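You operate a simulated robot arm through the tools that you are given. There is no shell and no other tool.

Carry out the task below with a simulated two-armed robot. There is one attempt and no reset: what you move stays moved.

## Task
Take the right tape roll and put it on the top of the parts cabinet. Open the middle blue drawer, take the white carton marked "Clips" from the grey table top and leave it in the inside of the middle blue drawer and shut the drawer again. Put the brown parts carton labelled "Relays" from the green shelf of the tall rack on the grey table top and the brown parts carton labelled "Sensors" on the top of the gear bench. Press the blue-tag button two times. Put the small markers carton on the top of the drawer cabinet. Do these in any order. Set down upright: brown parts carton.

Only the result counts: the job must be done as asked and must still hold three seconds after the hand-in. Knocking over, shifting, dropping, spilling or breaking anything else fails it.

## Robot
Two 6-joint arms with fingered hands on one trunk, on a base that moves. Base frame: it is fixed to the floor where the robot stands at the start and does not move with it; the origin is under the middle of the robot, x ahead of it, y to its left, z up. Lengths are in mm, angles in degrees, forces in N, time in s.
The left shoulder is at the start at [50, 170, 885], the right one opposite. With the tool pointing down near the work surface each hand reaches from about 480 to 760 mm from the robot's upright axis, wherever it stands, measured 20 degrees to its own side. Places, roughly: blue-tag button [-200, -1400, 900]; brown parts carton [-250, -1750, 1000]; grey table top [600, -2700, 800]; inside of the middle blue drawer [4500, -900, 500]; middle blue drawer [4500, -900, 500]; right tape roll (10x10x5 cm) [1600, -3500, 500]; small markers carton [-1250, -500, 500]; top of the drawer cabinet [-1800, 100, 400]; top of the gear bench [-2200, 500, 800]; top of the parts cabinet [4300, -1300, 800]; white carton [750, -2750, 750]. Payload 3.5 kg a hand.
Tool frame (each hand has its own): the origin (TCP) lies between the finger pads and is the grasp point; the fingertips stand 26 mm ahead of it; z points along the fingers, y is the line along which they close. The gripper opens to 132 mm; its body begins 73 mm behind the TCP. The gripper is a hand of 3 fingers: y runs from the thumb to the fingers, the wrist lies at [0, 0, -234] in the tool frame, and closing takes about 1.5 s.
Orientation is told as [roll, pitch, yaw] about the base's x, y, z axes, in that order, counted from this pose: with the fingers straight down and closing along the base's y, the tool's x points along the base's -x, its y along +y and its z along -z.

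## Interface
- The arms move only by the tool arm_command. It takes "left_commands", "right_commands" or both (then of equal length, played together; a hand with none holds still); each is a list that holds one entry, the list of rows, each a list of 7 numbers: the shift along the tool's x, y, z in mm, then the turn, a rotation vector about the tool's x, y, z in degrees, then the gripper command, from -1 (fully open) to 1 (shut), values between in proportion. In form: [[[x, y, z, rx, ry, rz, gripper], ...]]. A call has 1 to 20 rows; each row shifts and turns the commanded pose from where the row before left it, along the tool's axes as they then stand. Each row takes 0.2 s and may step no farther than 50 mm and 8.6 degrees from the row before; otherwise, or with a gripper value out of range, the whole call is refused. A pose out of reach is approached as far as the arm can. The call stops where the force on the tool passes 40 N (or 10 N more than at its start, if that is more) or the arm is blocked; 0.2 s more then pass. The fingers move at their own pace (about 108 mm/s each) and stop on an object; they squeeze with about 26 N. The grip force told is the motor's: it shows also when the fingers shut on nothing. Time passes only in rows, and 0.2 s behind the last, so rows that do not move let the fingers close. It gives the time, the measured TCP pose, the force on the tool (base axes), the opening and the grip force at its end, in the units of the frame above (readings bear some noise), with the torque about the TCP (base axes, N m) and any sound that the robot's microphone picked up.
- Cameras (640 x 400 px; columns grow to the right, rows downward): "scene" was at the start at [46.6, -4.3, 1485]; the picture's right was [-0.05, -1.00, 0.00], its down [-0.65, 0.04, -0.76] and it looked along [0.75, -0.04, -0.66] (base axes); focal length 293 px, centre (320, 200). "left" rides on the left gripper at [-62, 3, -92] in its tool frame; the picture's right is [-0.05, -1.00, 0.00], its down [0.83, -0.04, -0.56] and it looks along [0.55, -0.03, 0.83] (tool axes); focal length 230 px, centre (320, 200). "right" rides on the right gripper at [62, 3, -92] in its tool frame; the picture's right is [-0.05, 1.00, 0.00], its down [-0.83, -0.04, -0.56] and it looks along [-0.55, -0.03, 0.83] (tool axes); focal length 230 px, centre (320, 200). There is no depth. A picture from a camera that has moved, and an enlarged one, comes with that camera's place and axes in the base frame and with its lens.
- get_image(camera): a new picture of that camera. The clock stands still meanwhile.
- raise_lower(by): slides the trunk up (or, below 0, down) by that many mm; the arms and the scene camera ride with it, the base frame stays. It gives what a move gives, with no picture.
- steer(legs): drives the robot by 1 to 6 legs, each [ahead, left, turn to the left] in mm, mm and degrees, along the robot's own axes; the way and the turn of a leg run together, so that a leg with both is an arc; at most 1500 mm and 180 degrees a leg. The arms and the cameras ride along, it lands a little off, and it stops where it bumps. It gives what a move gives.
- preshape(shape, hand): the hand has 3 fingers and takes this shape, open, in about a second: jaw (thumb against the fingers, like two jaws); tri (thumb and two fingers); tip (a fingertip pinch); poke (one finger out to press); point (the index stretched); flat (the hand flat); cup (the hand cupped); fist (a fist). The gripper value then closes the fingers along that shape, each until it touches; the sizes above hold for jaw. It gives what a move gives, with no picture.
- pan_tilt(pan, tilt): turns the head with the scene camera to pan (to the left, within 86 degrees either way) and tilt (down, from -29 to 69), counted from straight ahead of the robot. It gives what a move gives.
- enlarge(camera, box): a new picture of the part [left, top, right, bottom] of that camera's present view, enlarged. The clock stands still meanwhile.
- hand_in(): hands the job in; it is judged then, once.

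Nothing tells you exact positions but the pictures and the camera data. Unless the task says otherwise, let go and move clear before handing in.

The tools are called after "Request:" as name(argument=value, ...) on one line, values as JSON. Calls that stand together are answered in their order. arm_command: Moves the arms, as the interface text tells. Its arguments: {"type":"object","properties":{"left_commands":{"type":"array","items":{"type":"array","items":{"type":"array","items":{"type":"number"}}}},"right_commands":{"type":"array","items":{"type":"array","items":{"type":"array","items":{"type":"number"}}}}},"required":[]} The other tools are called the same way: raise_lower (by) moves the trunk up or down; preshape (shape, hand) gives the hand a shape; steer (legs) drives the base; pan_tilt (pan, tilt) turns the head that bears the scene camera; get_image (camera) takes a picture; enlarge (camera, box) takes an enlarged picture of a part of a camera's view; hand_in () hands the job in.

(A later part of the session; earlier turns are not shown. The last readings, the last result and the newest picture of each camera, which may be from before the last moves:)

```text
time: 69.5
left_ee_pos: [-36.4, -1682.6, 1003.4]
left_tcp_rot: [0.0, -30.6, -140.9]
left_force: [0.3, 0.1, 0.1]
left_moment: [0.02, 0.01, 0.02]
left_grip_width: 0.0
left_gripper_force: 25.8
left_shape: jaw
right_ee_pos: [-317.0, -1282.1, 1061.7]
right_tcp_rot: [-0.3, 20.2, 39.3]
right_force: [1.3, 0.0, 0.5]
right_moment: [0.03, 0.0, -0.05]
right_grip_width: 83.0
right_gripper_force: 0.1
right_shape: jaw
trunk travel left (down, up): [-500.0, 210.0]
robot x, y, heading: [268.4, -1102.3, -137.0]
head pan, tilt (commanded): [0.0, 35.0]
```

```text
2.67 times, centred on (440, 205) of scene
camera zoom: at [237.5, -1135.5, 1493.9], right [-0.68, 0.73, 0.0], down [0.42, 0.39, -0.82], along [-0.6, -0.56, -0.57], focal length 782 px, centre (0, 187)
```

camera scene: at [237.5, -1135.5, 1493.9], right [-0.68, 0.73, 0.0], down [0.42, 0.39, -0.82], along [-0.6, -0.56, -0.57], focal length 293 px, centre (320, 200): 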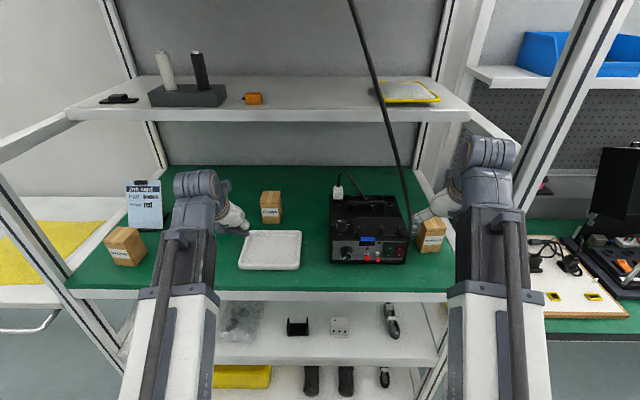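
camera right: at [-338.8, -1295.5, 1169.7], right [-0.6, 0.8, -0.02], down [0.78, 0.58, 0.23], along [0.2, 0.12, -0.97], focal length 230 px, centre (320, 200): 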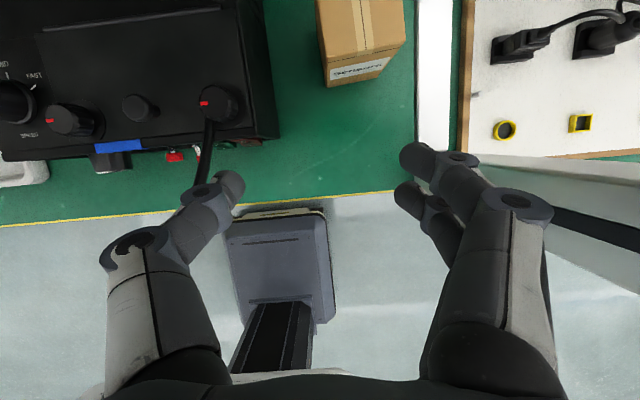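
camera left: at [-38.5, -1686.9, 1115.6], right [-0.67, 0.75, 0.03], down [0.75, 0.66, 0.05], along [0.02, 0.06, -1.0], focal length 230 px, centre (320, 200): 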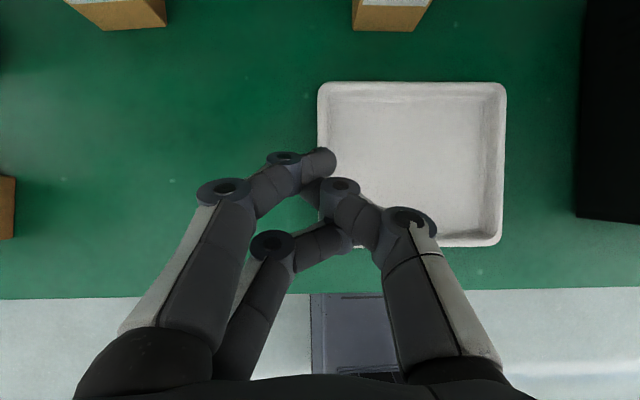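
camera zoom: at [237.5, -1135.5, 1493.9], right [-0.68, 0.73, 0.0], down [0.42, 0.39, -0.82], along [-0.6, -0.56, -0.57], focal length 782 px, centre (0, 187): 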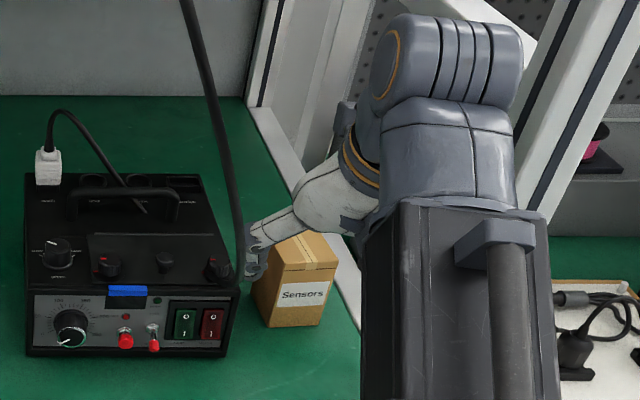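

The thumb is very near the hanging cable. I narrow the grip slightly and shift the hand right by 25 mm, away from the cable, then view again.

Request:
arm_command(right_commands=[[[0, 8, 0, 0, 0, 0, -0.25], [0, 9, 0, 0, 0, 0, -0.25], [0, 8, 0, 0, 0, 0, -0.25]]])

Request:
enlarge(camera="right", box=[240, 0, 480, 150])

Request:
enlarge(camera="scene", box=[380, 180, 476, 240])

Request:
enlarge(camera="right", box=[140, 60, 460, 260])

```text
time: 70.3
left_ee_pos: [-35.8, -1680.2, 1004.4]
left_tcp_rot: [0.1, -30.8, -140.9]
left_force: [-0.6, 0.2, 0.2]
left_moment: [0.0, 0.0, 0.0]
left_grip_width: 0.0
left_gripper_force: 25.9
left_shape: jaw
right_ee_pos: [-330.9, -1262.4, 1062.1]
right_tcp_rot: [-0.2, 20.2, 39.2]
right_force: [-0.2, 0.7, 0.2]
right_moment: [0.03, 0.03, -0.03]
right_grip_width: 83.0
right_gripper_force: 0.1
right_shape: jaw
trunk travel left (down, up): [-500.0, 210.0]
robot x, y, heading: [269.2, -1105.1, -136.9]
head pan, tilt (commanded): [0.0, 35.0]
```

```text
2.67 times, centred on (360, 75) of right
camera zoom: at [-354.1, -1275.9, 1171.0], right [-0.6, 0.8, -0.02], down [0.78, 0.58, 0.23], along [0.2, 0.12, -0.97], focal length 614 px, centre (213, 533)
```

zoom: 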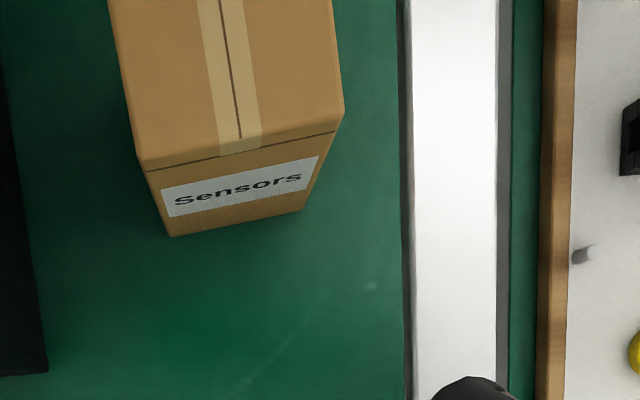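

```text
6.67 times, centred on (428, 210) of scene
camera zoom: at [237.6, -1135.3, 1494.0], right [-0.68, 0.73, 0.0], down [0.42, 0.39, -0.82], along [-0.6, -0.56, -0.57], focal length 1955 px, centre (-400, 133)
```

zoom: 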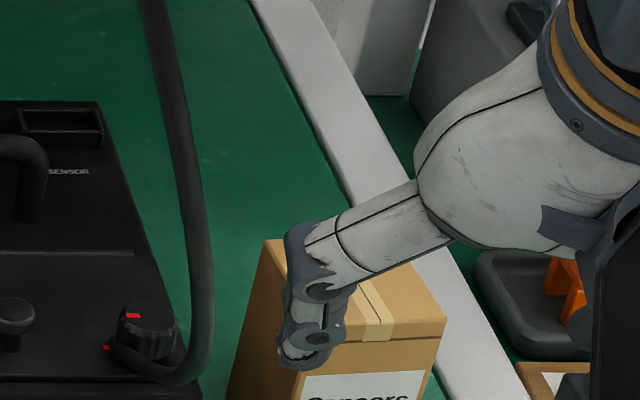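

```text
2.00 times, centred on (300, 160) of right
camera zoom: at [-354.1, -1275.9, 1171.0], right [-0.6, 0.8, -0.02], down [0.78, 0.58, 0.23], along [0.2, 0.12, -0.97], focal length 460 px, centre (360, 280)
```

zoom: 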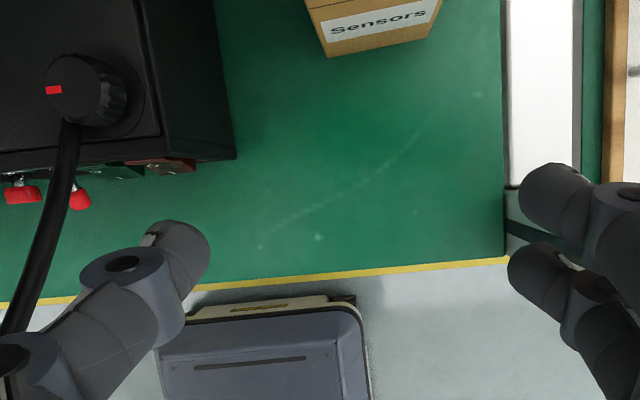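

Carton Sensors: front centre at about (-408, -1311), 54 mm wide, turned a few degrees. I turn the hand to match and move it over the carton, still 60 mm above it.

Request:
arm_command(right_commands=[[[0, 3, 0, 1.66, 0, -4.5, -0.25], [0, 3, 0, 0, -5, 0, -0.25], [28, 3, 7.6, 0, 0, 0, -0.25], [28, 3, 7.6, 0, 0, 0, -0.25], [28, 3, 7.6, 0, 0, 0, -0.25], [28, 2.7, 7.6, 0, 0, 0, -0.25]]])

Request:
get_image(camera="right")

Request:
get_image(camera="scene")

```text
time: 71.7
left_ee_pos: [-36.2, -1681.5, 1003.2]
left_tcp_rot: [0.1, -30.7, -141.0]
left_force: [-0.3, -0.1, -0.2]
left_moment: [-0.01, 0.01, 0.01]
left_grip_width: 0.0
left_gripper_force: 25.8
left_shape: jaw
right_ee_pos: [-430.9, -1329.8, 1062.0]
right_tcp_rot: [-0.1, 15.3, 44.1]
right_force: [0.3, -0.9, -0.7]
right_moment: [0.0, 0.0, 0.03]
right_grip_width: 82.9
right_gripper_force: 0.2
right_shape: jaw
trunk travel left (down, up): [-500.0, 210.0]
robot x, y, heading: [272.4, -1102.6, -137.3]
head pan, tilt (commanded): [0.0, 35.0]
```

```text
taken
camera right: at [-458.1, -1352.9, 1167.8], right [-0.66, 0.75, -0.02], down [0.71, 0.63, 0.32], along [0.25, 0.2, -0.95], focal length 230 px, centre (320, 200)
```

right: 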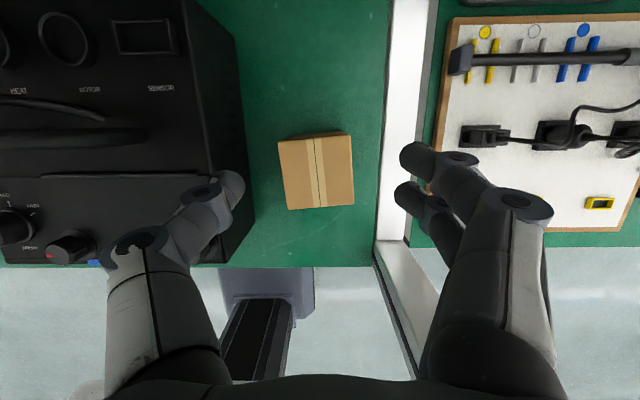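

```text
taken
camera scene: at [237.5, -1135.4, 1493.9], right [-0.68, 0.73, 0.0], down [0.42, 0.39, -0.82], along [-0.6, -0.56, -0.57], focal length 293 px, centre (320, 200)
```

scene: 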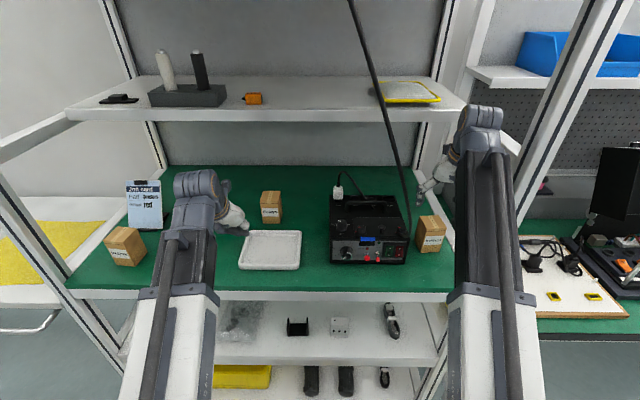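

The carton top is centred about 4 mm off the hand's axis. I trim that, narrow the opening to 76 mm and descend around the carton.

Request:
arm_command(right_commands=[[[-3.9, -4, -1, 0.66, 0, -2.4, -0.15], [-7.7, 0, 28.2, 0, 0, 0, -0.15], [-7.7, 0, 28.2, 0, 0, 0, -0.15], [-7.7, 0, 28.2, 0, 0, 0, -0.15]]])

Request:
get_image(camera="right")

Request:
enlarge(camera="scene", box=[360, 150, 520, 250])

```text
time: 72.7
left_ee_pos: [-36.7, -1680.8, 1003.0]
left_tcp_rot: [0.1, -30.7, -140.9]
left_force: [0.4, -0.1, -0.1]
left_moment: [0.0, 0.0, 0.01]
left_grip_width: 0.1
left_gripper_force: 26.2
left_shape: jaw
right_ee_pos: [-422.6, -1332.1, 973.4]
right_tcp_rot: [-0.1, 15.3, 46.7]
right_force: [0.1, -0.7, 0.7]
right_moment: [-0.01, 0.04, 0.01]
right_grip_width: 76.3
right_gripper_force: 0.0
right_shape: jaw
trunk travel left (down, up): [-500.0, 210.0]
robot x, y, heading: [268.7, -1101.5, -136.9]
head pan, tilt (commanded): [0.0, 35.0]
```

```text
taken
camera right: at [-450.0, -1355.3, 1078.7], right [-0.69, 0.72, -0.02], down [0.68, 0.66, 0.32], along [0.24, 0.21, -0.95], focal length 230 px, centre (320, 200)
```

right: 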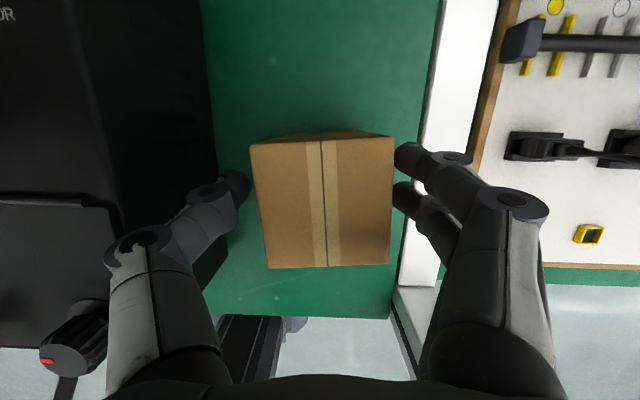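

```text
4.00 times, centred on (440, 200) of scene
camera zoom: at [237.6, -1135.3, 1494.0], right [-0.68, 0.73, 0.0], down [0.42, 0.39, -0.82], along [-0.6, -0.56, -0.57], focal length 1173 px, centre (-160, 200)
```

zoom: 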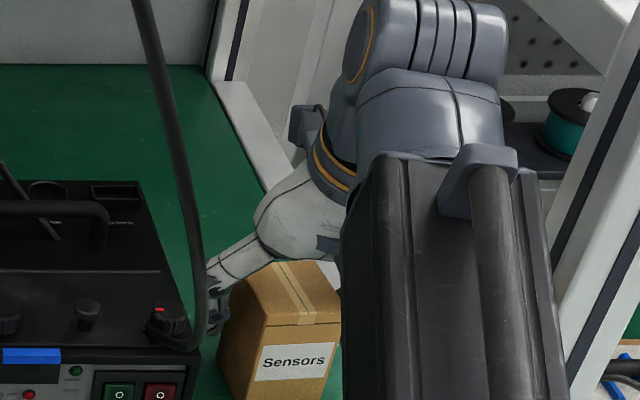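

The fingers straddle the carton evenly. I lower the last 30 mm and close the grip.

Request:
arm_command(right_commands=[[[-4, 0, 14.5, 0, 0, 0, -0.15], [-4, 0, 14.5, 0, 0, 0, -0.15], [0, 0, 0, 0, 0, 0, 0.3], [0, 0, 0, 0, 0, 0, 1], [0, 0, 0, 0, 0, 0, 1], [0, 0, 0, 0, 0, 0, 1], [0, 0, 0, 0, 0, 0, 1], [0, 0, 0, 0, 0, 0, 1]]])

Request:
get_image(camera="right")

```text
time: 74.5
left_ee_pos: [-37.0, -1680.8, 1002.9]
left_tcp_rot: [0.0, -30.7, -140.9]
left_force: [0.6, -0.2, 0.6]
left_moment: [0.01, 0.01, -0.02]
left_grip_width: 0.1
left_gripper_force: 26.8
left_shape: jaw
right_ee_pos: [-423.6, -1331.7, 942.3]
right_tcp_rot: [-0.2, 15.1, 46.6]
right_force: [0.3, -0.3, -0.4]
right_moment: [-0.01, 0.0, 0.0]
right_grip_width: 49.4
right_gripper_force: 25.9
right_shape: jaw
trunk travel left (down, up): [-500.0, 210.0]
robot x, y, heading: [269.3, -1103.3, -137.1]
head pan, tilt (commanded): [0.0, 35.0]
```

```text
taken
camera right: at [-449.6, -1354.6, 1048.2], right [-0.69, 0.72, -0.02], down [0.68, 0.66, 0.32], along [0.24, 0.21, -0.95], focal length 230 px, centre (320, 200)
```

right: 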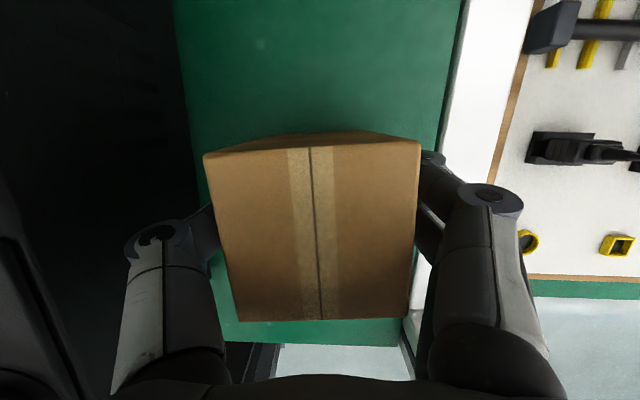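

Grip holds at 49 mm. I lift the carton 80 mm and withdraw it straight out of the rack.

Request:
arm_command(right_commands=[[[3, 0, -11, 0, 0, 0, 1], [7, 0, -26, 0, 0, 0, 1], [7, 0, -26, 0, 0, 0, 1], [5, 0, -19, 0, 0, 0, 1], [-34.7, -5.5, -9.5, 0, 0, 0, 1], [-34.7, -5.5, -9.5, 0, 0, 0, 1], [-34.7, -5.5, -9.5, 0, 0, 0, 1], [-34.7, -5.5, -9.5, 0, 0, 0, 1], [-34.7, -5.5, -9.5, 0, 0, 0, 1]]])

Request:
get_image(camera="scene")

Request:
get_image(camera="right")

```text
time: 76.5
left_ee_pos: [-37.6, -1681.7, 1003.0]
left_tcp_rot: [0.1, -30.7, -140.9]
left_force: [0.5, 0.7, 0.2]
left_moment: [0.01, -0.02, 0.0]
left_grip_width: 0.1
left_gripper_force: 26.0
left_shape: jaw
right_ee_pos: [-276.6, -1220.8, 1025.8]
right_tcp_rot: [-0.3, 15.2, 46.6]
right_force: [-0.6, 0.6, -2.1]
right_moment: [0.0, -0.04, 0.0]
right_grip_width: 49.6
right_gripper_force: 26.3
right_shape: jaw
trunk travel left (down, up): [-500.0, 210.0]
robot x, y, heading: [272.4, -1101.7, -137.1]
head pan, tilt (commanded): [0.0, 35.0]
```

```text
taken
camera scene: at [237.6, -1135.3, 1494.0], right [-0.68, 0.73, 0.0], down [0.42, 0.39, -0.82], along [-0.6, -0.56, -0.57], focal length 293 px, centre (320, 200)
```

scene: 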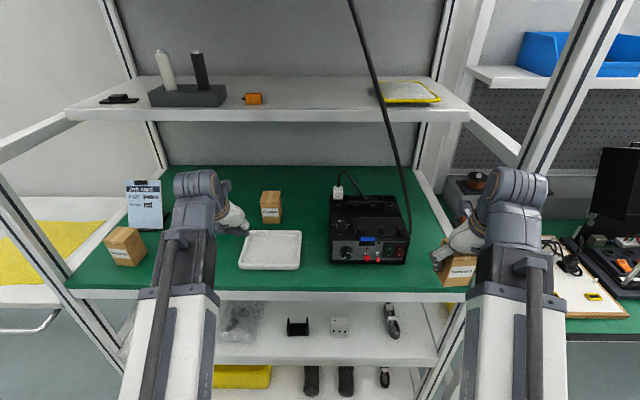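

```text
taken
camera right: at [-304.4, -1242.5, 1131.0], right [-0.69, 0.72, -0.02], down [0.68, 0.66, 0.32], along [0.24, 0.21, -0.95], focal length 230 px, centre (320, 200)
```

right: 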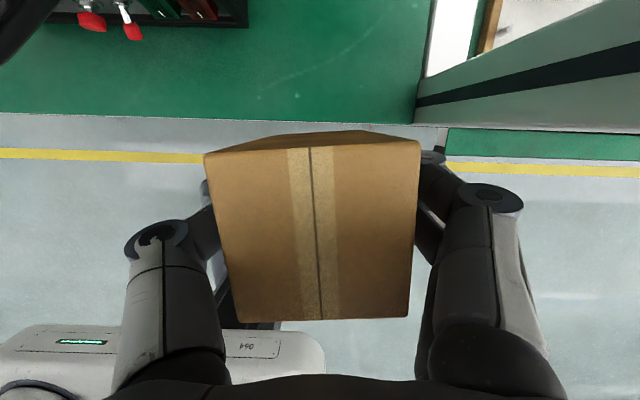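

The Sensors carton is out and safely held. Next the left hand goes for Relays: I open it, tilt it to 45° and bring it before that carton.

Request:
arm_command(left_commands=[[[-18.4, -11, 2.3, -1.84, 0, -3.1, -0.15], [-18.4, -11, 2.3, 0, -7, 0, -0.15], [-18, -11, 4.5, 0, -7, 0, -0.15], [-17.3, -11, 6.7, 0, 0, 0, -0.15], [-17.3, -12, 6.7, 0, 0, 0, -0.15]]])

Request:
get_image(camera="left")

Request:
get_image(camera="scene")

```text
time: 77.7
left_ee_pos: [-136.2, -1695.8, 1039.6]
left_tcp_rot: [0.0, -44.7, -137.2]
left_force: [-1.2, -0.7, 0.3]
left_moment: [0.01, 0.01, -0.01]
left_grip_width: 75.1
left_gripper_force: 0.0
left_shape: jaw
right_ee_pos: [-278.2, -1220.8, 1025.6]
right_tcp_rot: [-0.2, 15.2, 46.6]
right_force: [0.1, -0.5, -1.9]
right_moment: [0.0, 0.02, -0.01]
right_grip_width: 49.4
right_gripper_force: 26.6
right_shape: jaw
trunk travel left (down, up): [-500.0, 210.0]
robot x, y, heading: [270.7, -1105.6, -137.3]
head pan, tilt (commanded): [0.0, 35.0]
```

```text
taken
camera left: at [-117.8, -1683.1, 1151.1], right [-0.7, 0.71, 0.04], down [0.69, 0.7, -0.19], along [-0.16, -0.11, -0.98], focal length 230 px, centre (320, 200)
```

left: 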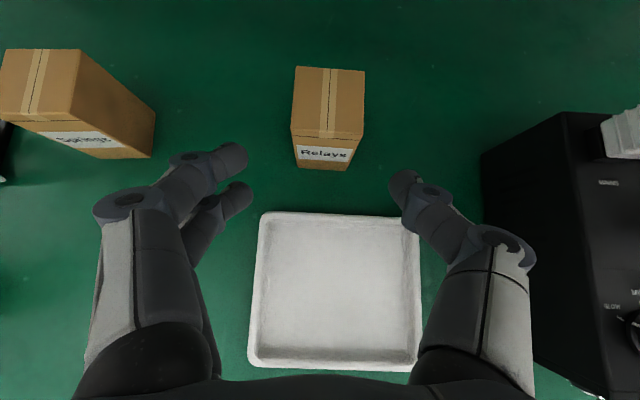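

```text
taken
camera scene: at [237.4, -1135.4, 1493.9], right [-0.68, 0.73, 0.0], down [0.42, 0.39, -0.82], along [-0.6, -0.56, -0.57], focal length 293 px, centre (320, 200)
```

scene: 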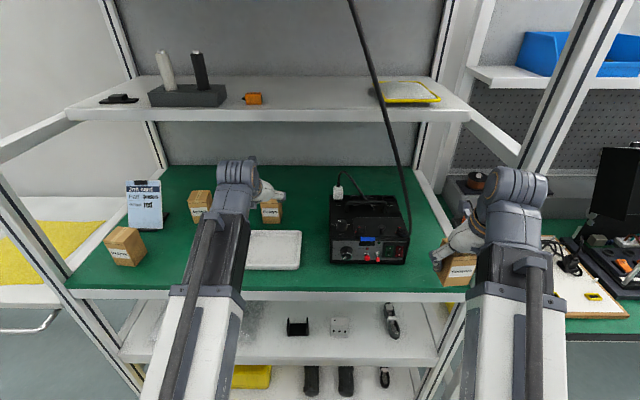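

Relays carton is clearly seen, about 96 mm ahead and 6 mm right of the left hand's grasp point. I move over it and descend around it.

Request:
arm_command(left_commands=[[[-14.2, -1.6, 19.7, 0, 0, 0, -0.15], [-14.2, -1.6, 19.7, 0, 0, 0, -0.15], [-14.2, -1.6, 19.7, 0, 0, 0, -0.15], [-14.2, -1.6, 19.7, 0, 0, 0, -0.15], [14.1, 0, 14.2, 0, 0, 0, -0.15], [14.1, 0, 14.2, 0, 0, 0, -0.15]]])

Request:
get_image(camera="left")

```text
time: 79.1
left_ee_pos: [-211.9, -1755.4, 986.0]
left_tcp_rot: [0.1, -44.8, -137.2]
left_force: [0.4, -0.4, 0.6]
left_moment: [0.02, 0.0, -0.04]
left_grip_width: 75.3
left_gripper_force: 0.2
left_shape: jaw
right_ee_pos: [-278.1, -1219.3, 1026.1]
right_tcp_rot: [-0.2, 15.2, 46.6]
right_force: [0.2, -0.6, -1.9]
right_moment: [0.01, 0.02, 0.01]
right_grip_width: 49.6
right_gripper_force: 25.8
right_shape: jaw
trunk travel left (down, up): [-500.0, 210.0]
robot x, y, heading: [269.7, -1102.2, -137.2]
head pan, tilt (commanded): [0.0, 35.0]
```

```text
taken
camera left: at [-193.7, -1742.4, 1096.3], right [-0.7, 0.71, 0.04], down [0.69, 0.7, -0.19], along [-0.16, -0.11, -0.98], focal length 230 px, centre (320, 200)
```

left: 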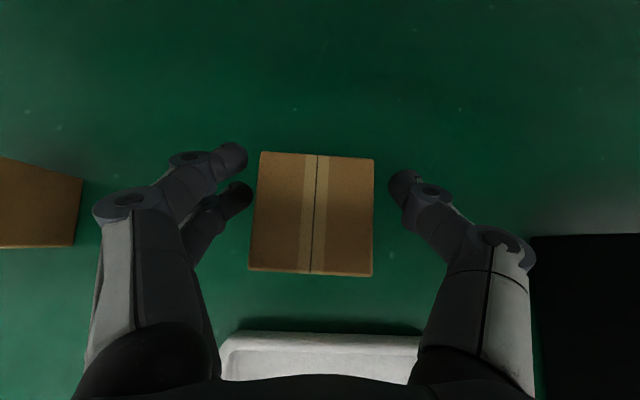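

Well centred; I trim 5 mm back, lower the last 42 mm and close.

Request:
arm_command(left_commands=[[[3.5, 2, -3.5, 0, 0, 0, -0.15], [14.8, 0, 14.9, 0, 0, 0, -0.15], [14.8, 0, 14.9, 0, 0, 0, -0.15], [0, 0, 0, 0, 0, 0, 0.3], [0, 0, 0, 0, 0, 0, 1], [0, 0, 0, 0, 0, 0, 1], [0, 0, 0, 0, 0, 0, 1], [0, 0, 0, 0, 0, 0, 1], [0, 0, 0, 0, 0, 0, 1]]])

Request:
get_image(camera="left")

```text
time: 81.1
left_ee_pos: [-207.1, -1755.0, 940.9]
left_tcp_rot: [0.0, -44.6, -137.3]
left_force: [-0.1, -0.7, 0.5]
left_moment: [0.0, -0.02, 0.0]
left_grip_width: 49.6
left_gripper_force: 26.5
left_shape: jaw
right_ee_pos: [-278.7, -1219.5, 1026.9]
right_tcp_rot: [-0.2, 15.2, 46.7]
right_force: [0.6, 0.2, -2.4]
right_moment: [0.04, 0.02, 0.0]
right_grip_width: 49.6
right_gripper_force: 26.0
right_shape: jaw
trunk travel left (down, up): [-500.0, 210.0]
robot x, y, heading: [271.2, -1100.8, -137.2]
head pan, tilt (commanded): [0.0, 35.0]
```

```text
taken
camera left: at [-189.1, -1743.2, 1051.8], right [-0.7, 0.71, 0.04], down [0.69, 0.7, -0.19], along [-0.16, -0.11, -0.98], focal length 230 px, centre (320, 200)
```

left: 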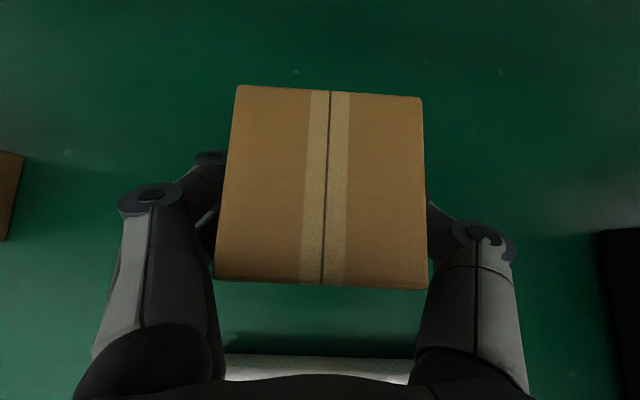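

Relays is gripped. I lift it 77 mm and draw it out of the rack.

Request:
arm_command(left_commands=[[[-8.4, 0, -8.5, 0, 0, 0, 1], [-17.6, 0, -17.8, 0, 0, 0, 1], [-17.6, 0, -17.8, 0, 0, 0, 1], [-10.6, 0, -10.7, 0, 0, 0, 1], [28.4, 0, -28.1, 0, 0, 0, 1], [28.4, 0, -28.1, 0, 0, 0, 1], [28.4, 0, -28.1, 0, 0, 0, 1], [28.4, 0, -28.1, 0, 0, 0, 1], [28.4, 0, -28.1, 0, 0, 0, 1]]])

Request:
get_image(camera="scene")

```text
time: 83.1
left_ee_pos: [-65.3, -1622.0, 1024.2]
left_tcp_rot: [0.0, -44.5, -137.3]
left_force: [-0.3, -0.2, -1.0]
left_moment: [0.03, -0.01, -0.01]
left_grip_width: 49.7
left_gripper_force: 26.1
left_shape: jaw
left hand out of reach, approached as far as the arm can: row 9
right_ee_pos: [-278.2, -1219.5, 1026.3]
right_tcp_rot: [-0.1, 15.2, 46.7]
right_force: [0.7, -0.1, -1.7]
right_moment: [-0.01, -0.01, -0.01]
right_grip_width: 49.7
right_gripper_force: 26.3
right_shape: jaw
trunk travel left (down, up): [-500.0, 210.0]
robot x, y, heading: [266.2, -1101.0, -137.1]
head pan, tilt (commanded): [0.0, 35.0]
```

```text
taken
camera scene: at [237.3, -1135.5, 1493.9], right [-0.68, 0.73, 0.0], down [0.42, 0.39, -0.82], along [-0.6, -0.56, -0.57], focal length 293 px, centre (320, 200)
```

scene: 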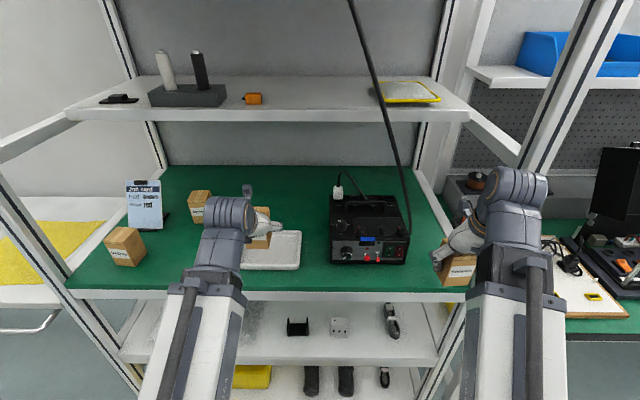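

Both cartons are held. I back out of the rack and slide right along the aisle toward the gear bench, then look.

Request:
steer(legs=[[-400, 0, 0], [0, -1500, 0], [0, -700, 0]])

Request:
pan_tilt(pan=0, tilt=35)

Request:
get_image(camera="scene")

```text
time: 96.0
left_ee_pos: [-1257.5, 284.0, 1023.6]
left_tcp_rot: [0.1, -44.6, -138.4]
left_force: [0.1, 0.5, -1.7]
left_moment: [0.0, 0.0, 0.01]
left_grip_width: 49.6
left_gripper_force: 26.0
left_shape: jaw
right_ee_pos: [-1462.3, 689.7, 1026.6]
right_tcp_rot: [-0.2, 15.2, 45.4]
right_force: [0.3, -1.4, -1.5]
right_moment: [-0.01, -0.02, 0.0]
right_grip_width: 49.4
right_gripper_force: 25.5
right_shape: jaw
trunk travel left (down, up): [-500.0, 210.0]
robot x, y, heading: [-911.2, 796.1, -138.4]
head pan, tilt (commanded): [0.0, 35.0]
```

```text
time: 96.6
left_ee_pos: [-1256.5, 283.5, 1023.3]
left_tcp_rot: [0.0, -44.5, -138.4]
left_force: [0.1, 0.0, -1.8]
left_moment: [0.0, 0.01, 0.0]
left_grip_width: 49.8
left_gripper_force: 26.3
left_shape: jaw
right_ee_pos: [-1460.9, 691.0, 1024.9]
right_tcp_rot: [-0.2, 15.2, 45.3]
right_force: [0.4, 0.3, -1.1]
right_moment: [-0.02, -0.05, 0.01]
right_grip_width: 49.5
right_gripper_force: 26.1
right_shape: jaw
trunk travel left (down, up): [-500.0, 210.0]
robot x, y, heading: [-910.1, 796.4, -138.2]
head pan, tilt (commanded): [0.0, 35.0]
```

```text
taken
camera scene: at [-944.9, 764.6, 1493.9], right [-0.67, 0.75, 0.0], down [0.43, 0.38, -0.82], along [-0.61, -0.54, -0.57], focal length 293 px, centre (320, 200)
```

scene: 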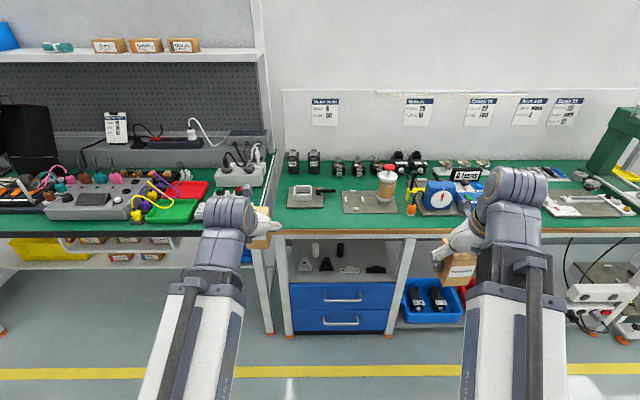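

I face the gear bench with the drawer cabinet under it. I enlarge the bench top to choose a free spot.

Request:
enlarge(camera="scene", box=[250, 130, 490, 280])

Request:
enlarge(camera="scene", box=[260, 220, 420, 340])

Request:
enlarge(camera="scene", box=[280, 90, 640, 210])

```text
2.67 times, centred on (370, 205) of scene
camera zoom: at [-944.9, 764.6, 1493.9], right [-0.67, 0.75, 0.0], down [0.43, 0.38, -0.82], along [-0.61, -0.54, -0.57], focal length 782 px, centre (187, 187)
```

zoom: 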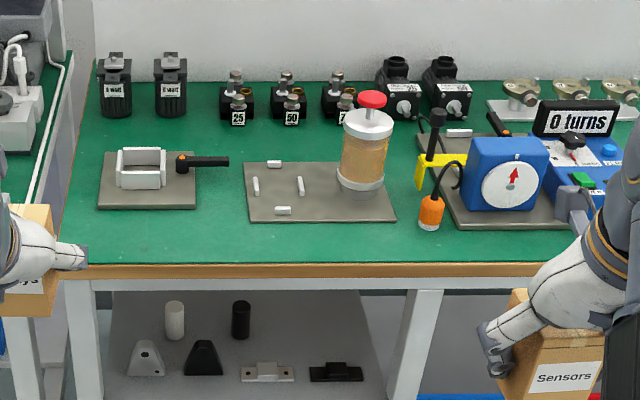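

```text
3.33 times, centred on (340, 280) of scene
camera zoom: at [-944.9, 764.6, 1493.9], right [-0.67, 0.75, 0.0], down [0.43, 0.38, -0.82], along [-0.61, -0.54, -0.57], focal length 977 px, centre (253, -67)
```

zoom: 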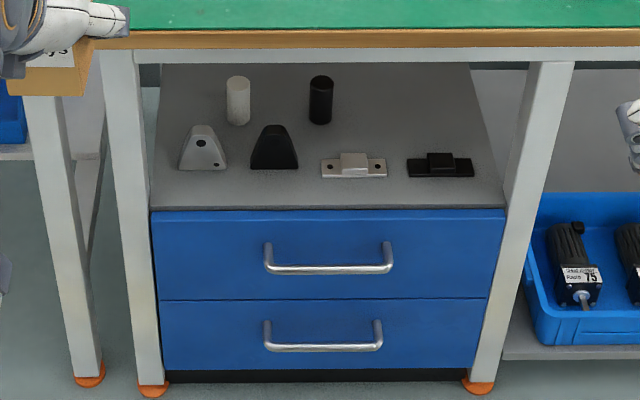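

```text
1.78 times, centred on (460, 150) of scene
camera zoom: at [-944.9, 764.6, 1493.9], right [-0.67, 0.75, 0.0], down [0.43, 0.38, -0.82], along [-0.61, -0.54, -0.57], focal length 521 px, centre (71, 289)
```

zoom: 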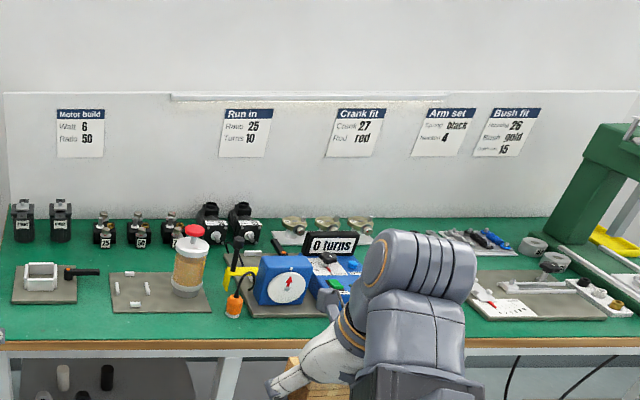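

Bench top lies near z 750 and a free strip is at its front-left corner before the vise fixture. I drive to bring the right hand with the Sensors carton there.

Request:
steer(legs=[[0, 252, 1.0], [350, 0, 0]])

Request:
get_image(camera="scene")

Request:
get_image(camera="right")

```text
time: 100.3
left_ee_pos: [-1333.8, -144.5, 1024.6]
left_tcp_rot: [-0.1, -44.5, -137.5]
left_force: [0.4, 0.7, -0.4]
left_moment: [-0.01, -0.01, 0.02]
left_grip_width: 49.7
left_gripper_force: 25.5
left_shape: jaw
right_ee_pos: [-1547.2, 259.5, 1025.6]
right_tcp_rot: [-0.2, 15.2, 46.3]
right_force: [-0.9, -0.1, -2.2]
right_moment: [-0.02, -0.01, -0.03]
right_grip_width: 49.3
right_gripper_force: 26.1
right_shape: jaw
trunk travel left (down, up): [-500.0, 210.0]
robot x, y, heading: [-996.7, 371.1, -137.5]
head pan, tilt (commanded): [0.0, 35.0]
```

```text
taken
camera scene: at [-1029.9, 340.4, 1493.9], right [-0.68, 0.74, 0.0], down [0.42, 0.39, -0.82], along [-0.6, -0.55, -0.57], focal length 293 px, centre (320, 200)
```

scene: 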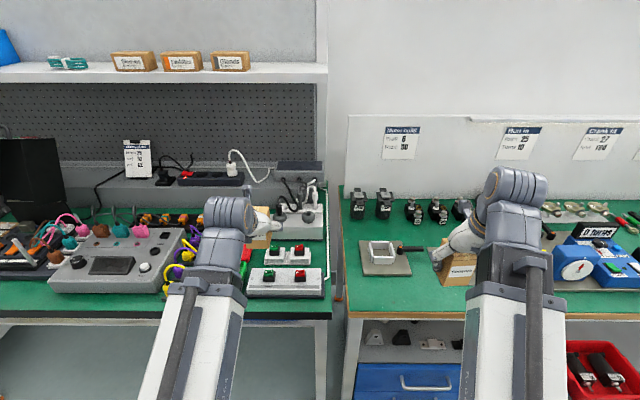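

```text
taken
camera right: at [-1572.8, 235.7, 1131.0], right [-0.69, 0.72, -0.02], down [0.68, 0.66, 0.32], along [0.24, 0.21, -0.95], focal length 230 px, centre (320, 200)
```

right: 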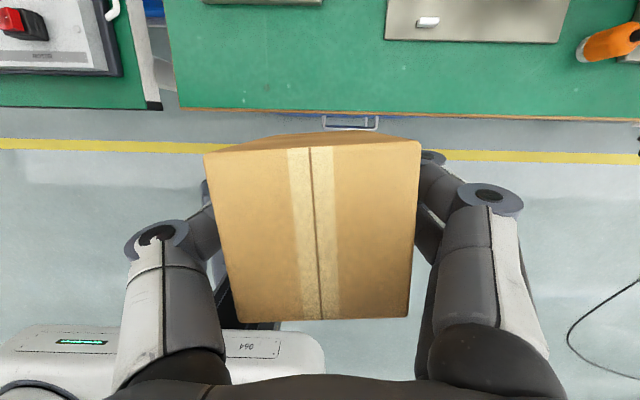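

I check the bench edge and height more closely before lowering, as my two estimates differ.

Request:
enlarge(camera="scene", box=[320, 220, 480, 320])

Request:
enlarge(camera="right", box=[160, 60, 400, 210])

```text
4.00 times, centred on (400, 270) of scene
camera zoom: at [-1029.9, 340.4, 1493.9], right [-0.68, 0.74, 0.0], down [0.42, 0.39, -0.82], along [-0.6, -0.55, -0.57], focal length 1173 px, centre (0, -80)
```

zoom: 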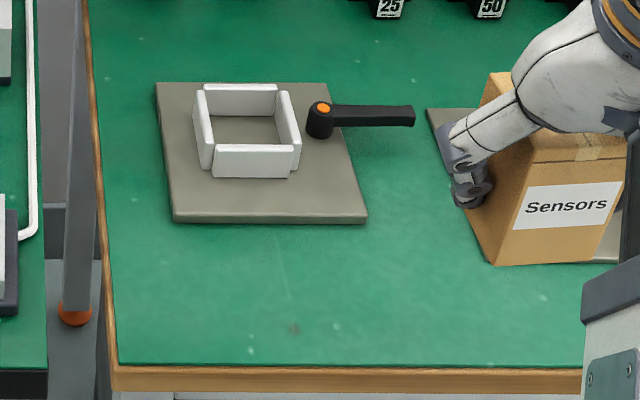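

```text
2.67 times, centred on (280, 135) of right
camera zoom: at [-1572.8, 235.7, 1131.0], right [-0.69, 0.72, -0.02], down [0.68, 0.66, 0.32], along [0.24, 0.21, -0.95], focal length 614 px, centre (427, 373)
```

zoom: 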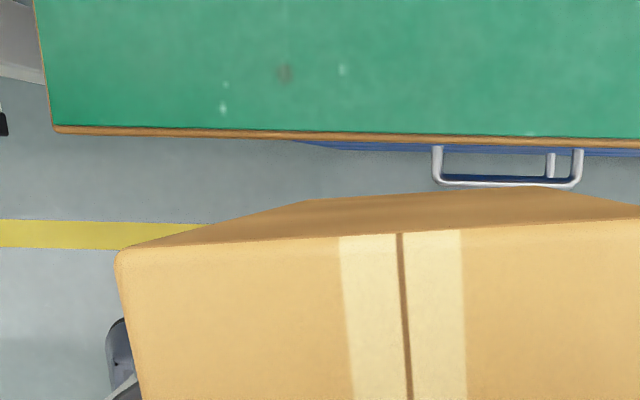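

Refined: bench front edge at about 1016 mm along my axis, top z about 772. I move the carton over the free strip and down to ~20 mm above it.

Request:
arm_command(right_commands=[[[28, -15.2, 7.6, 0, 0, 0, 1], [28, -15.2, 7.6, 0, 0, 0, 1], [28, -15.2, 7.6, 0, 0, 0, 1], [28, -15.2, 7.6, 0, 0, 0, 1], [-10, 0, 36.7, 0, 0, 0, 1], [-10, 0, 36.7, 0, 0, 0, 1], [-10, 0, 36.7, 0, 0, 0, 1], [-10, 0, 36.7, 0, 0, 0, 1], [-9, 0, 33, 0, 0, 0, 1]]])

Request:
enlarge(camera="scene", box=[320, 200, 560, 350])

Request:
get_image(camera="right")

```text
time: 102.3
left_ee_pos: [-1334.9, -145.4, 1024.1]
left_tcp_rot: [0.0, -44.5, -137.4]
left_force: [-0.1, 0.8, -2.3]
left_moment: [0.0, -0.01, -0.01]
left_grip_width: 49.7
left_gripper_force: 26.3
left_shape: jaw
right_ee_pos: [-1581.9, 134.4, 842.0]
right_tcp_rot: [-0.1, 15.3, 46.3]
right_force: [-0.6, -0.2, -2.0]
right_moment: [0.01, 0.0, -0.03]
right_grip_width: 49.6
right_gripper_force: 25.8
right_shape: jaw
trunk travel left (down, up): [-500.0, 210.0]
robot x, y, heading: [-997.6, 372.7, -137.5]
head pan, tilt (commanded): [0.0, 35.0]
```

```text
2.67 times, centred on (440, 275) of scene
camera zoom: at [-1029.8, 340.5, 1494.0], right [-0.68, 0.74, 0.0], down [0.42, 0.39, -0.82], along [-0.6, -0.55, -0.57], focal length 782 px, centre (0, 0)
```

zoom: 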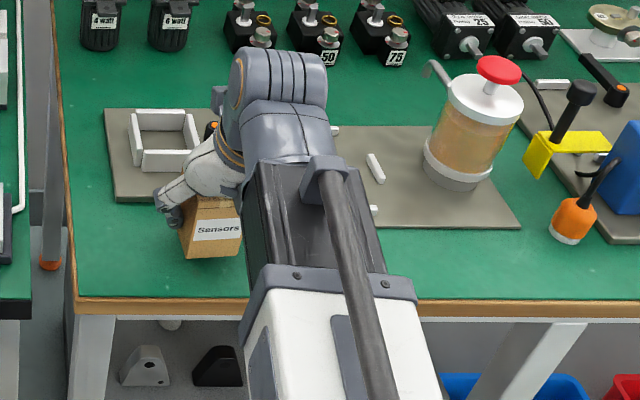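

```text
taken
camera right: at [-1609.1, 111.3, 946.7], right [-0.69, 0.72, -0.02], down [0.68, 0.66, 0.32], along [0.24, 0.21, -0.95], focal length 230 px, centre (320, 200)
```

right: 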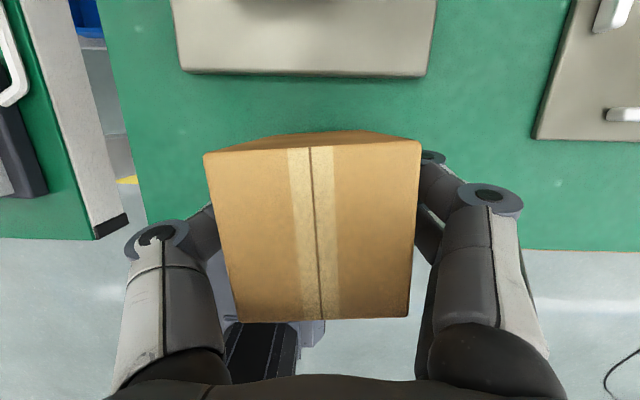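

The carton hovers just over the strip, well clear of the fixture and the plate. I lower it gently until contact.

Request:
arm_command(right_commands=[[[-2.6, 0, 9.6, 0, 0, 0, 1], [-2.1, 0, 7.7, 0, 0, 0, 1], [-0.8, 0, 2.9, 0, 0, 0, 1], [-0.8, 0, 2.9, 0, 0, 0, 1]]])

```text
time: 103.3
left_ee_pos: [-1333.3, -145.0, 1025.9]
left_tcp_rot: [-0.1, -44.6, -137.5]
left_force: [1.0, 1.6, -1.9]
left_moment: [0.0, 0.0, -0.01]
left_grip_width: 49.6
left_gripper_force: 25.5
left_shape: jaw
right_ee_pos: [-1580.8, 134.0, 819.1]
right_tcp_rot: [-0.1, 15.5, 46.5]
right_force: [-1.1, 0.4, 33.0]
right_moment: [-0.06, 0.17, -0.01]
right_grip_width: 50.9
right_gripper_force: 25.8
right_shape: jaw
trunk travel left (down, up): [-500.0, 210.0]
robot x, y, heading: [-996.8, 376.1, -137.3]
head pan, tilt (commanded): [0.0, 35.0]
```

Contact felt at 33 N. I ease up 2 mm and open the fingers.

Request:
arm_command(right_commands=[[[0.5, 0, -2, 0, 0, 0, 1], [0, 0, 0, 0, 0, 0, 0.5], [0, 0, 0, 0, 0, 0, -0.15], [0, 0, 0, 0, 0, 0, -0.2], [0, 0, 0, 0, 0, 0, -0.2]]])

Request:
get_image(camera="right")

```text
time: 104.5
left_ee_pos: [-1334.8, -146.4, 1023.4]
left_tcp_rot: [0.1, -44.5, -137.6]
left_force: [-0.6, -0.3, -1.7]
left_moment: [0.03, 0.01, 0.01]
left_grip_width: 49.9
left_gripper_force: 25.4
left_shape: jaw
right_ee_pos: [-1581.3, 132.7, 818.0]
right_tcp_rot: [-0.2, 15.1, 46.3]
right_force: [-0.3, -0.1, -0.2]
right_moment: [0.01, -0.04, -0.01]
right_grip_width: 78.8
right_gripper_force: 0.0
right_shape: jaw
trunk travel left (down, up): [-500.0, 210.0]
robot x, y, heading: [-998.3, 371.9, -137.5]
head pan, tilt (commanded): [0.0, 35.0]
```

```text
taken
camera right: at [-1608.3, 110.2, 923.1], right [-0.69, 0.72, -0.02], down [0.68, 0.66, 0.32], along [0.24, 0.21, -0.95], focal length 230 px, centre (320, 200)
```

right: 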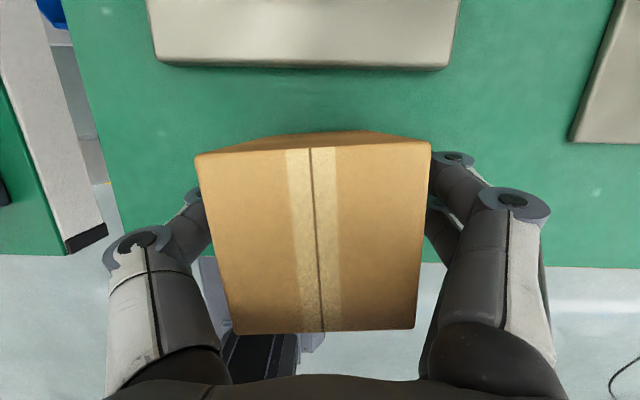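

Carton is released and upright. I lift the hand straight up and check it.

Request:
arm_command(right_commands=[[[5.2, 0, -19.3, 0, 0, 0, -0.2], [7.9, 0, -29, 0, 0, 0, -0.2], [7.9, 0, -29, 0, 0, 0, -0.2], [7.9, 0, -29, 0, 0, 0, -0.2], [7.9, 0, -29, 0, 0, 0, -0.2], [7.9, 0, -29, 0, 0, 0, -0.2]]])

Request:
get_image(camera="right")

Request:
enlarge(camera="scene", box=[320, 200, 560, 350])

```text
time: 105.9
left_ee_pos: [-1334.6, -144.9, 1024.4]
left_tcp_rot: [-0.1, -44.4, -137.6]
left_force: [0.8, -0.3, -0.7]
left_moment: [-0.02, 0.01, 0.03]
left_grip_width: 50.0
left_gripper_force: 25.8
left_shape: jaw
right_ee_pos: [-1581.6, 131.2, 987.5]
right_tcp_rot: [-0.2, 15.2, 46.2]
right_force: [0.7, 0.1, 0.6]
right_moment: [0.0, -0.01, 0.03]
right_grip_width: 78.8
right_gripper_force: 0.0
right_shape: jaw
trunk travel left (down, up): [-500.0, 210.0]
robot x, y, heading: [-996.9, 373.2, -137.4]
head pan, tilt (commanded): [0.0, 35.0]
```

```text
taken
camera right: at [-1607.9, 108.1, 1092.2], right [-0.69, 0.72, -0.02], down [0.68, 0.66, 0.32], along [0.24, 0.21, -0.95], focal length 230 px, centre (320, 200)
```

right: 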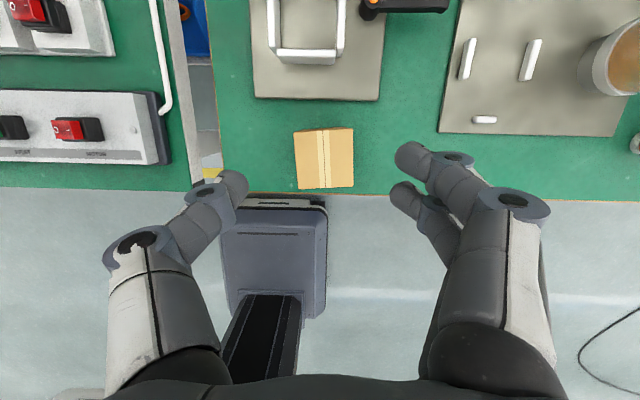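

```text
2.67 times, centred on (440, 275) of scene
camera zoom: at [-1029.6, 340.6, 1493.9], right [-0.68, 0.74, 0.0], down [0.42, 0.39, -0.82], along [-0.6, -0.55, -0.57], focal length 782 px, centre (0, 0)
```

zoom: 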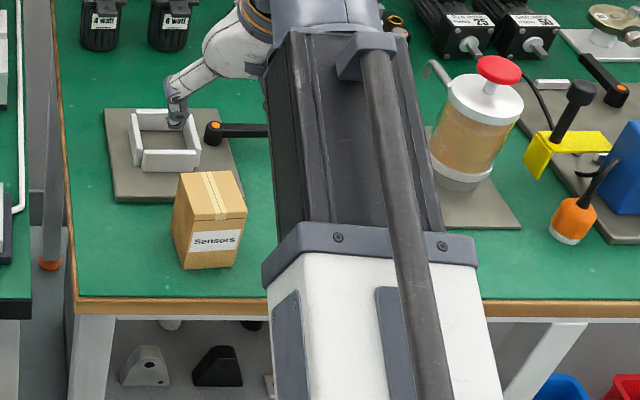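

Sensors stands upright on the gear bench. I back off, slide left to the wiring bench and lower the trunk to look at the small cartons on its lower shelf.

Request:
steer(legs=[[-370, 0, 0], [0, 640, 0]])

Request:
raise_lower(by=-350)

Request:
pan_tilt(pan=-10, tilt=30)

Request:
get_image(camera="scene")

Request:
enlarge(camera="scene", box=[240, 120, 480, 270])

```text
time: 111.5
left_ee_pos: [-595.6, -356.8, 1024.2]
left_tcp_rot: [0.1, -44.5, -135.7]
left_force: [0.3, 0.1, -2.1]
left_moment: [0.01, 0.01, -0.02]
left_grip_width: 49.7
left_gripper_force: 25.4
left_shape: jaw
right_ee_pos: [-851.6, -87.8, 986.3]
right_tcp_rot: [-0.2, 15.1, 48.1]
right_force: [0.4, 0.1, 0.1]
right_moment: [-0.01, -0.04, 0.01]
right_grip_width: 78.8
right_gripper_force: 0.1
right_shape: jaw
trunk travel left (down, up): [-500.0, 210.0]
robot x, y, heading: [-274.0, 171.9, -135.2]
head pan, tilt (commanded): [0.0, 35.0]
```

```text
time: 114.9
left_ee_pos: [-594.9, -356.6, 674.7]
left_tcp_rot: [0.1, -44.5, -135.8]
left_force: [-0.3, -0.2, -1.6]
left_moment: [-0.01, -0.01, 0.02]
left_grip_width: 49.8
left_gripper_force: 25.9
left_shape: jaw
right_ee_pos: [-850.6, -88.0, 636.3]
right_tcp_rot: [-0.2, 15.1, 48.1]
right_force: [-0.2, -0.6, -0.8]
right_moment: [-0.01, 0.0, -0.05]
right_grip_width: 78.8
right_gripper_force: 0.1
right_shape: jaw
trunk travel left (down, up): [-150.0, 560.0]
robot x, y, heading: [-276.3, 168.1, -135.4]
head pan, tilt (commanded): [0.0, 35.0]
```

```text
time: 115.6
left_ee_pos: [-594.8, -357.0, 673.8]
left_tcp_rot: [0.0, -44.6, -135.7]
left_force: [0.2, 0.1, -1.4]
left_moment: [-0.01, 0.0, 0.0]
left_grip_width: 49.9
left_gripper_force: 25.9
left_shape: jaw
right_ee_pos: [-849.4, -88.3, 636.0]
right_tcp_rot: [-0.2, 15.1, 48.2]
right_force: [-0.1, -0.4, -0.2]
right_moment: [0.01, -0.01, 0.04]
right_grip_width: 79.0
right_gripper_force: 0.2
right_shape: jaw
trunk travel left (down, up): [-150.0, 560.0]
robot x, y, heading: [-273.8, 170.5, -135.4]
head pan, tilt (commanded): [-10.0, 30.0]
```

```text
taken
camera scene: at [-318.4, 149.5, 1151.7], right [-0.57, 0.82, 0.0], down [0.41, 0.28, -0.87], along [-0.71, -0.49, -0.5], focal length 293 px, centre (320, 200)
```

scene: 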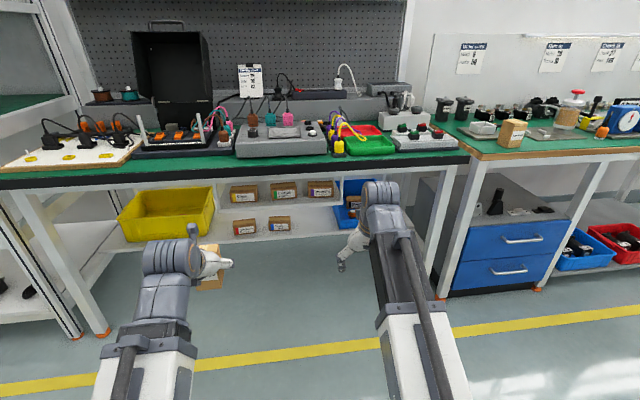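

```text
2.67 times, centred on (360, 195) of scene
camera zoom: at [-318.4, 149.5, 1151.7], right [-0.57, 0.82, 0.0], down [0.41, 0.28, -0.87], along [-0.71, -0.49, -0.5], focal length 782 px, centre (213, 213)
```

zoom: 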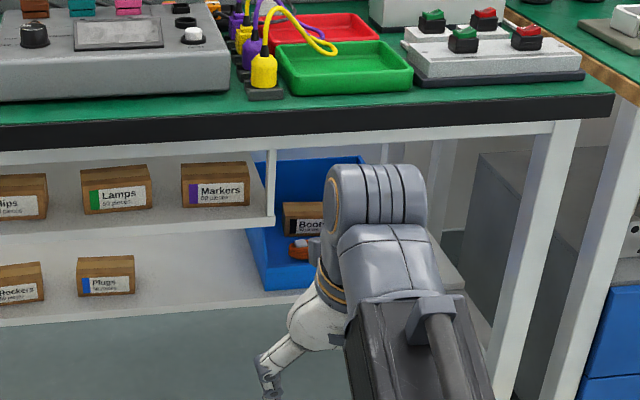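

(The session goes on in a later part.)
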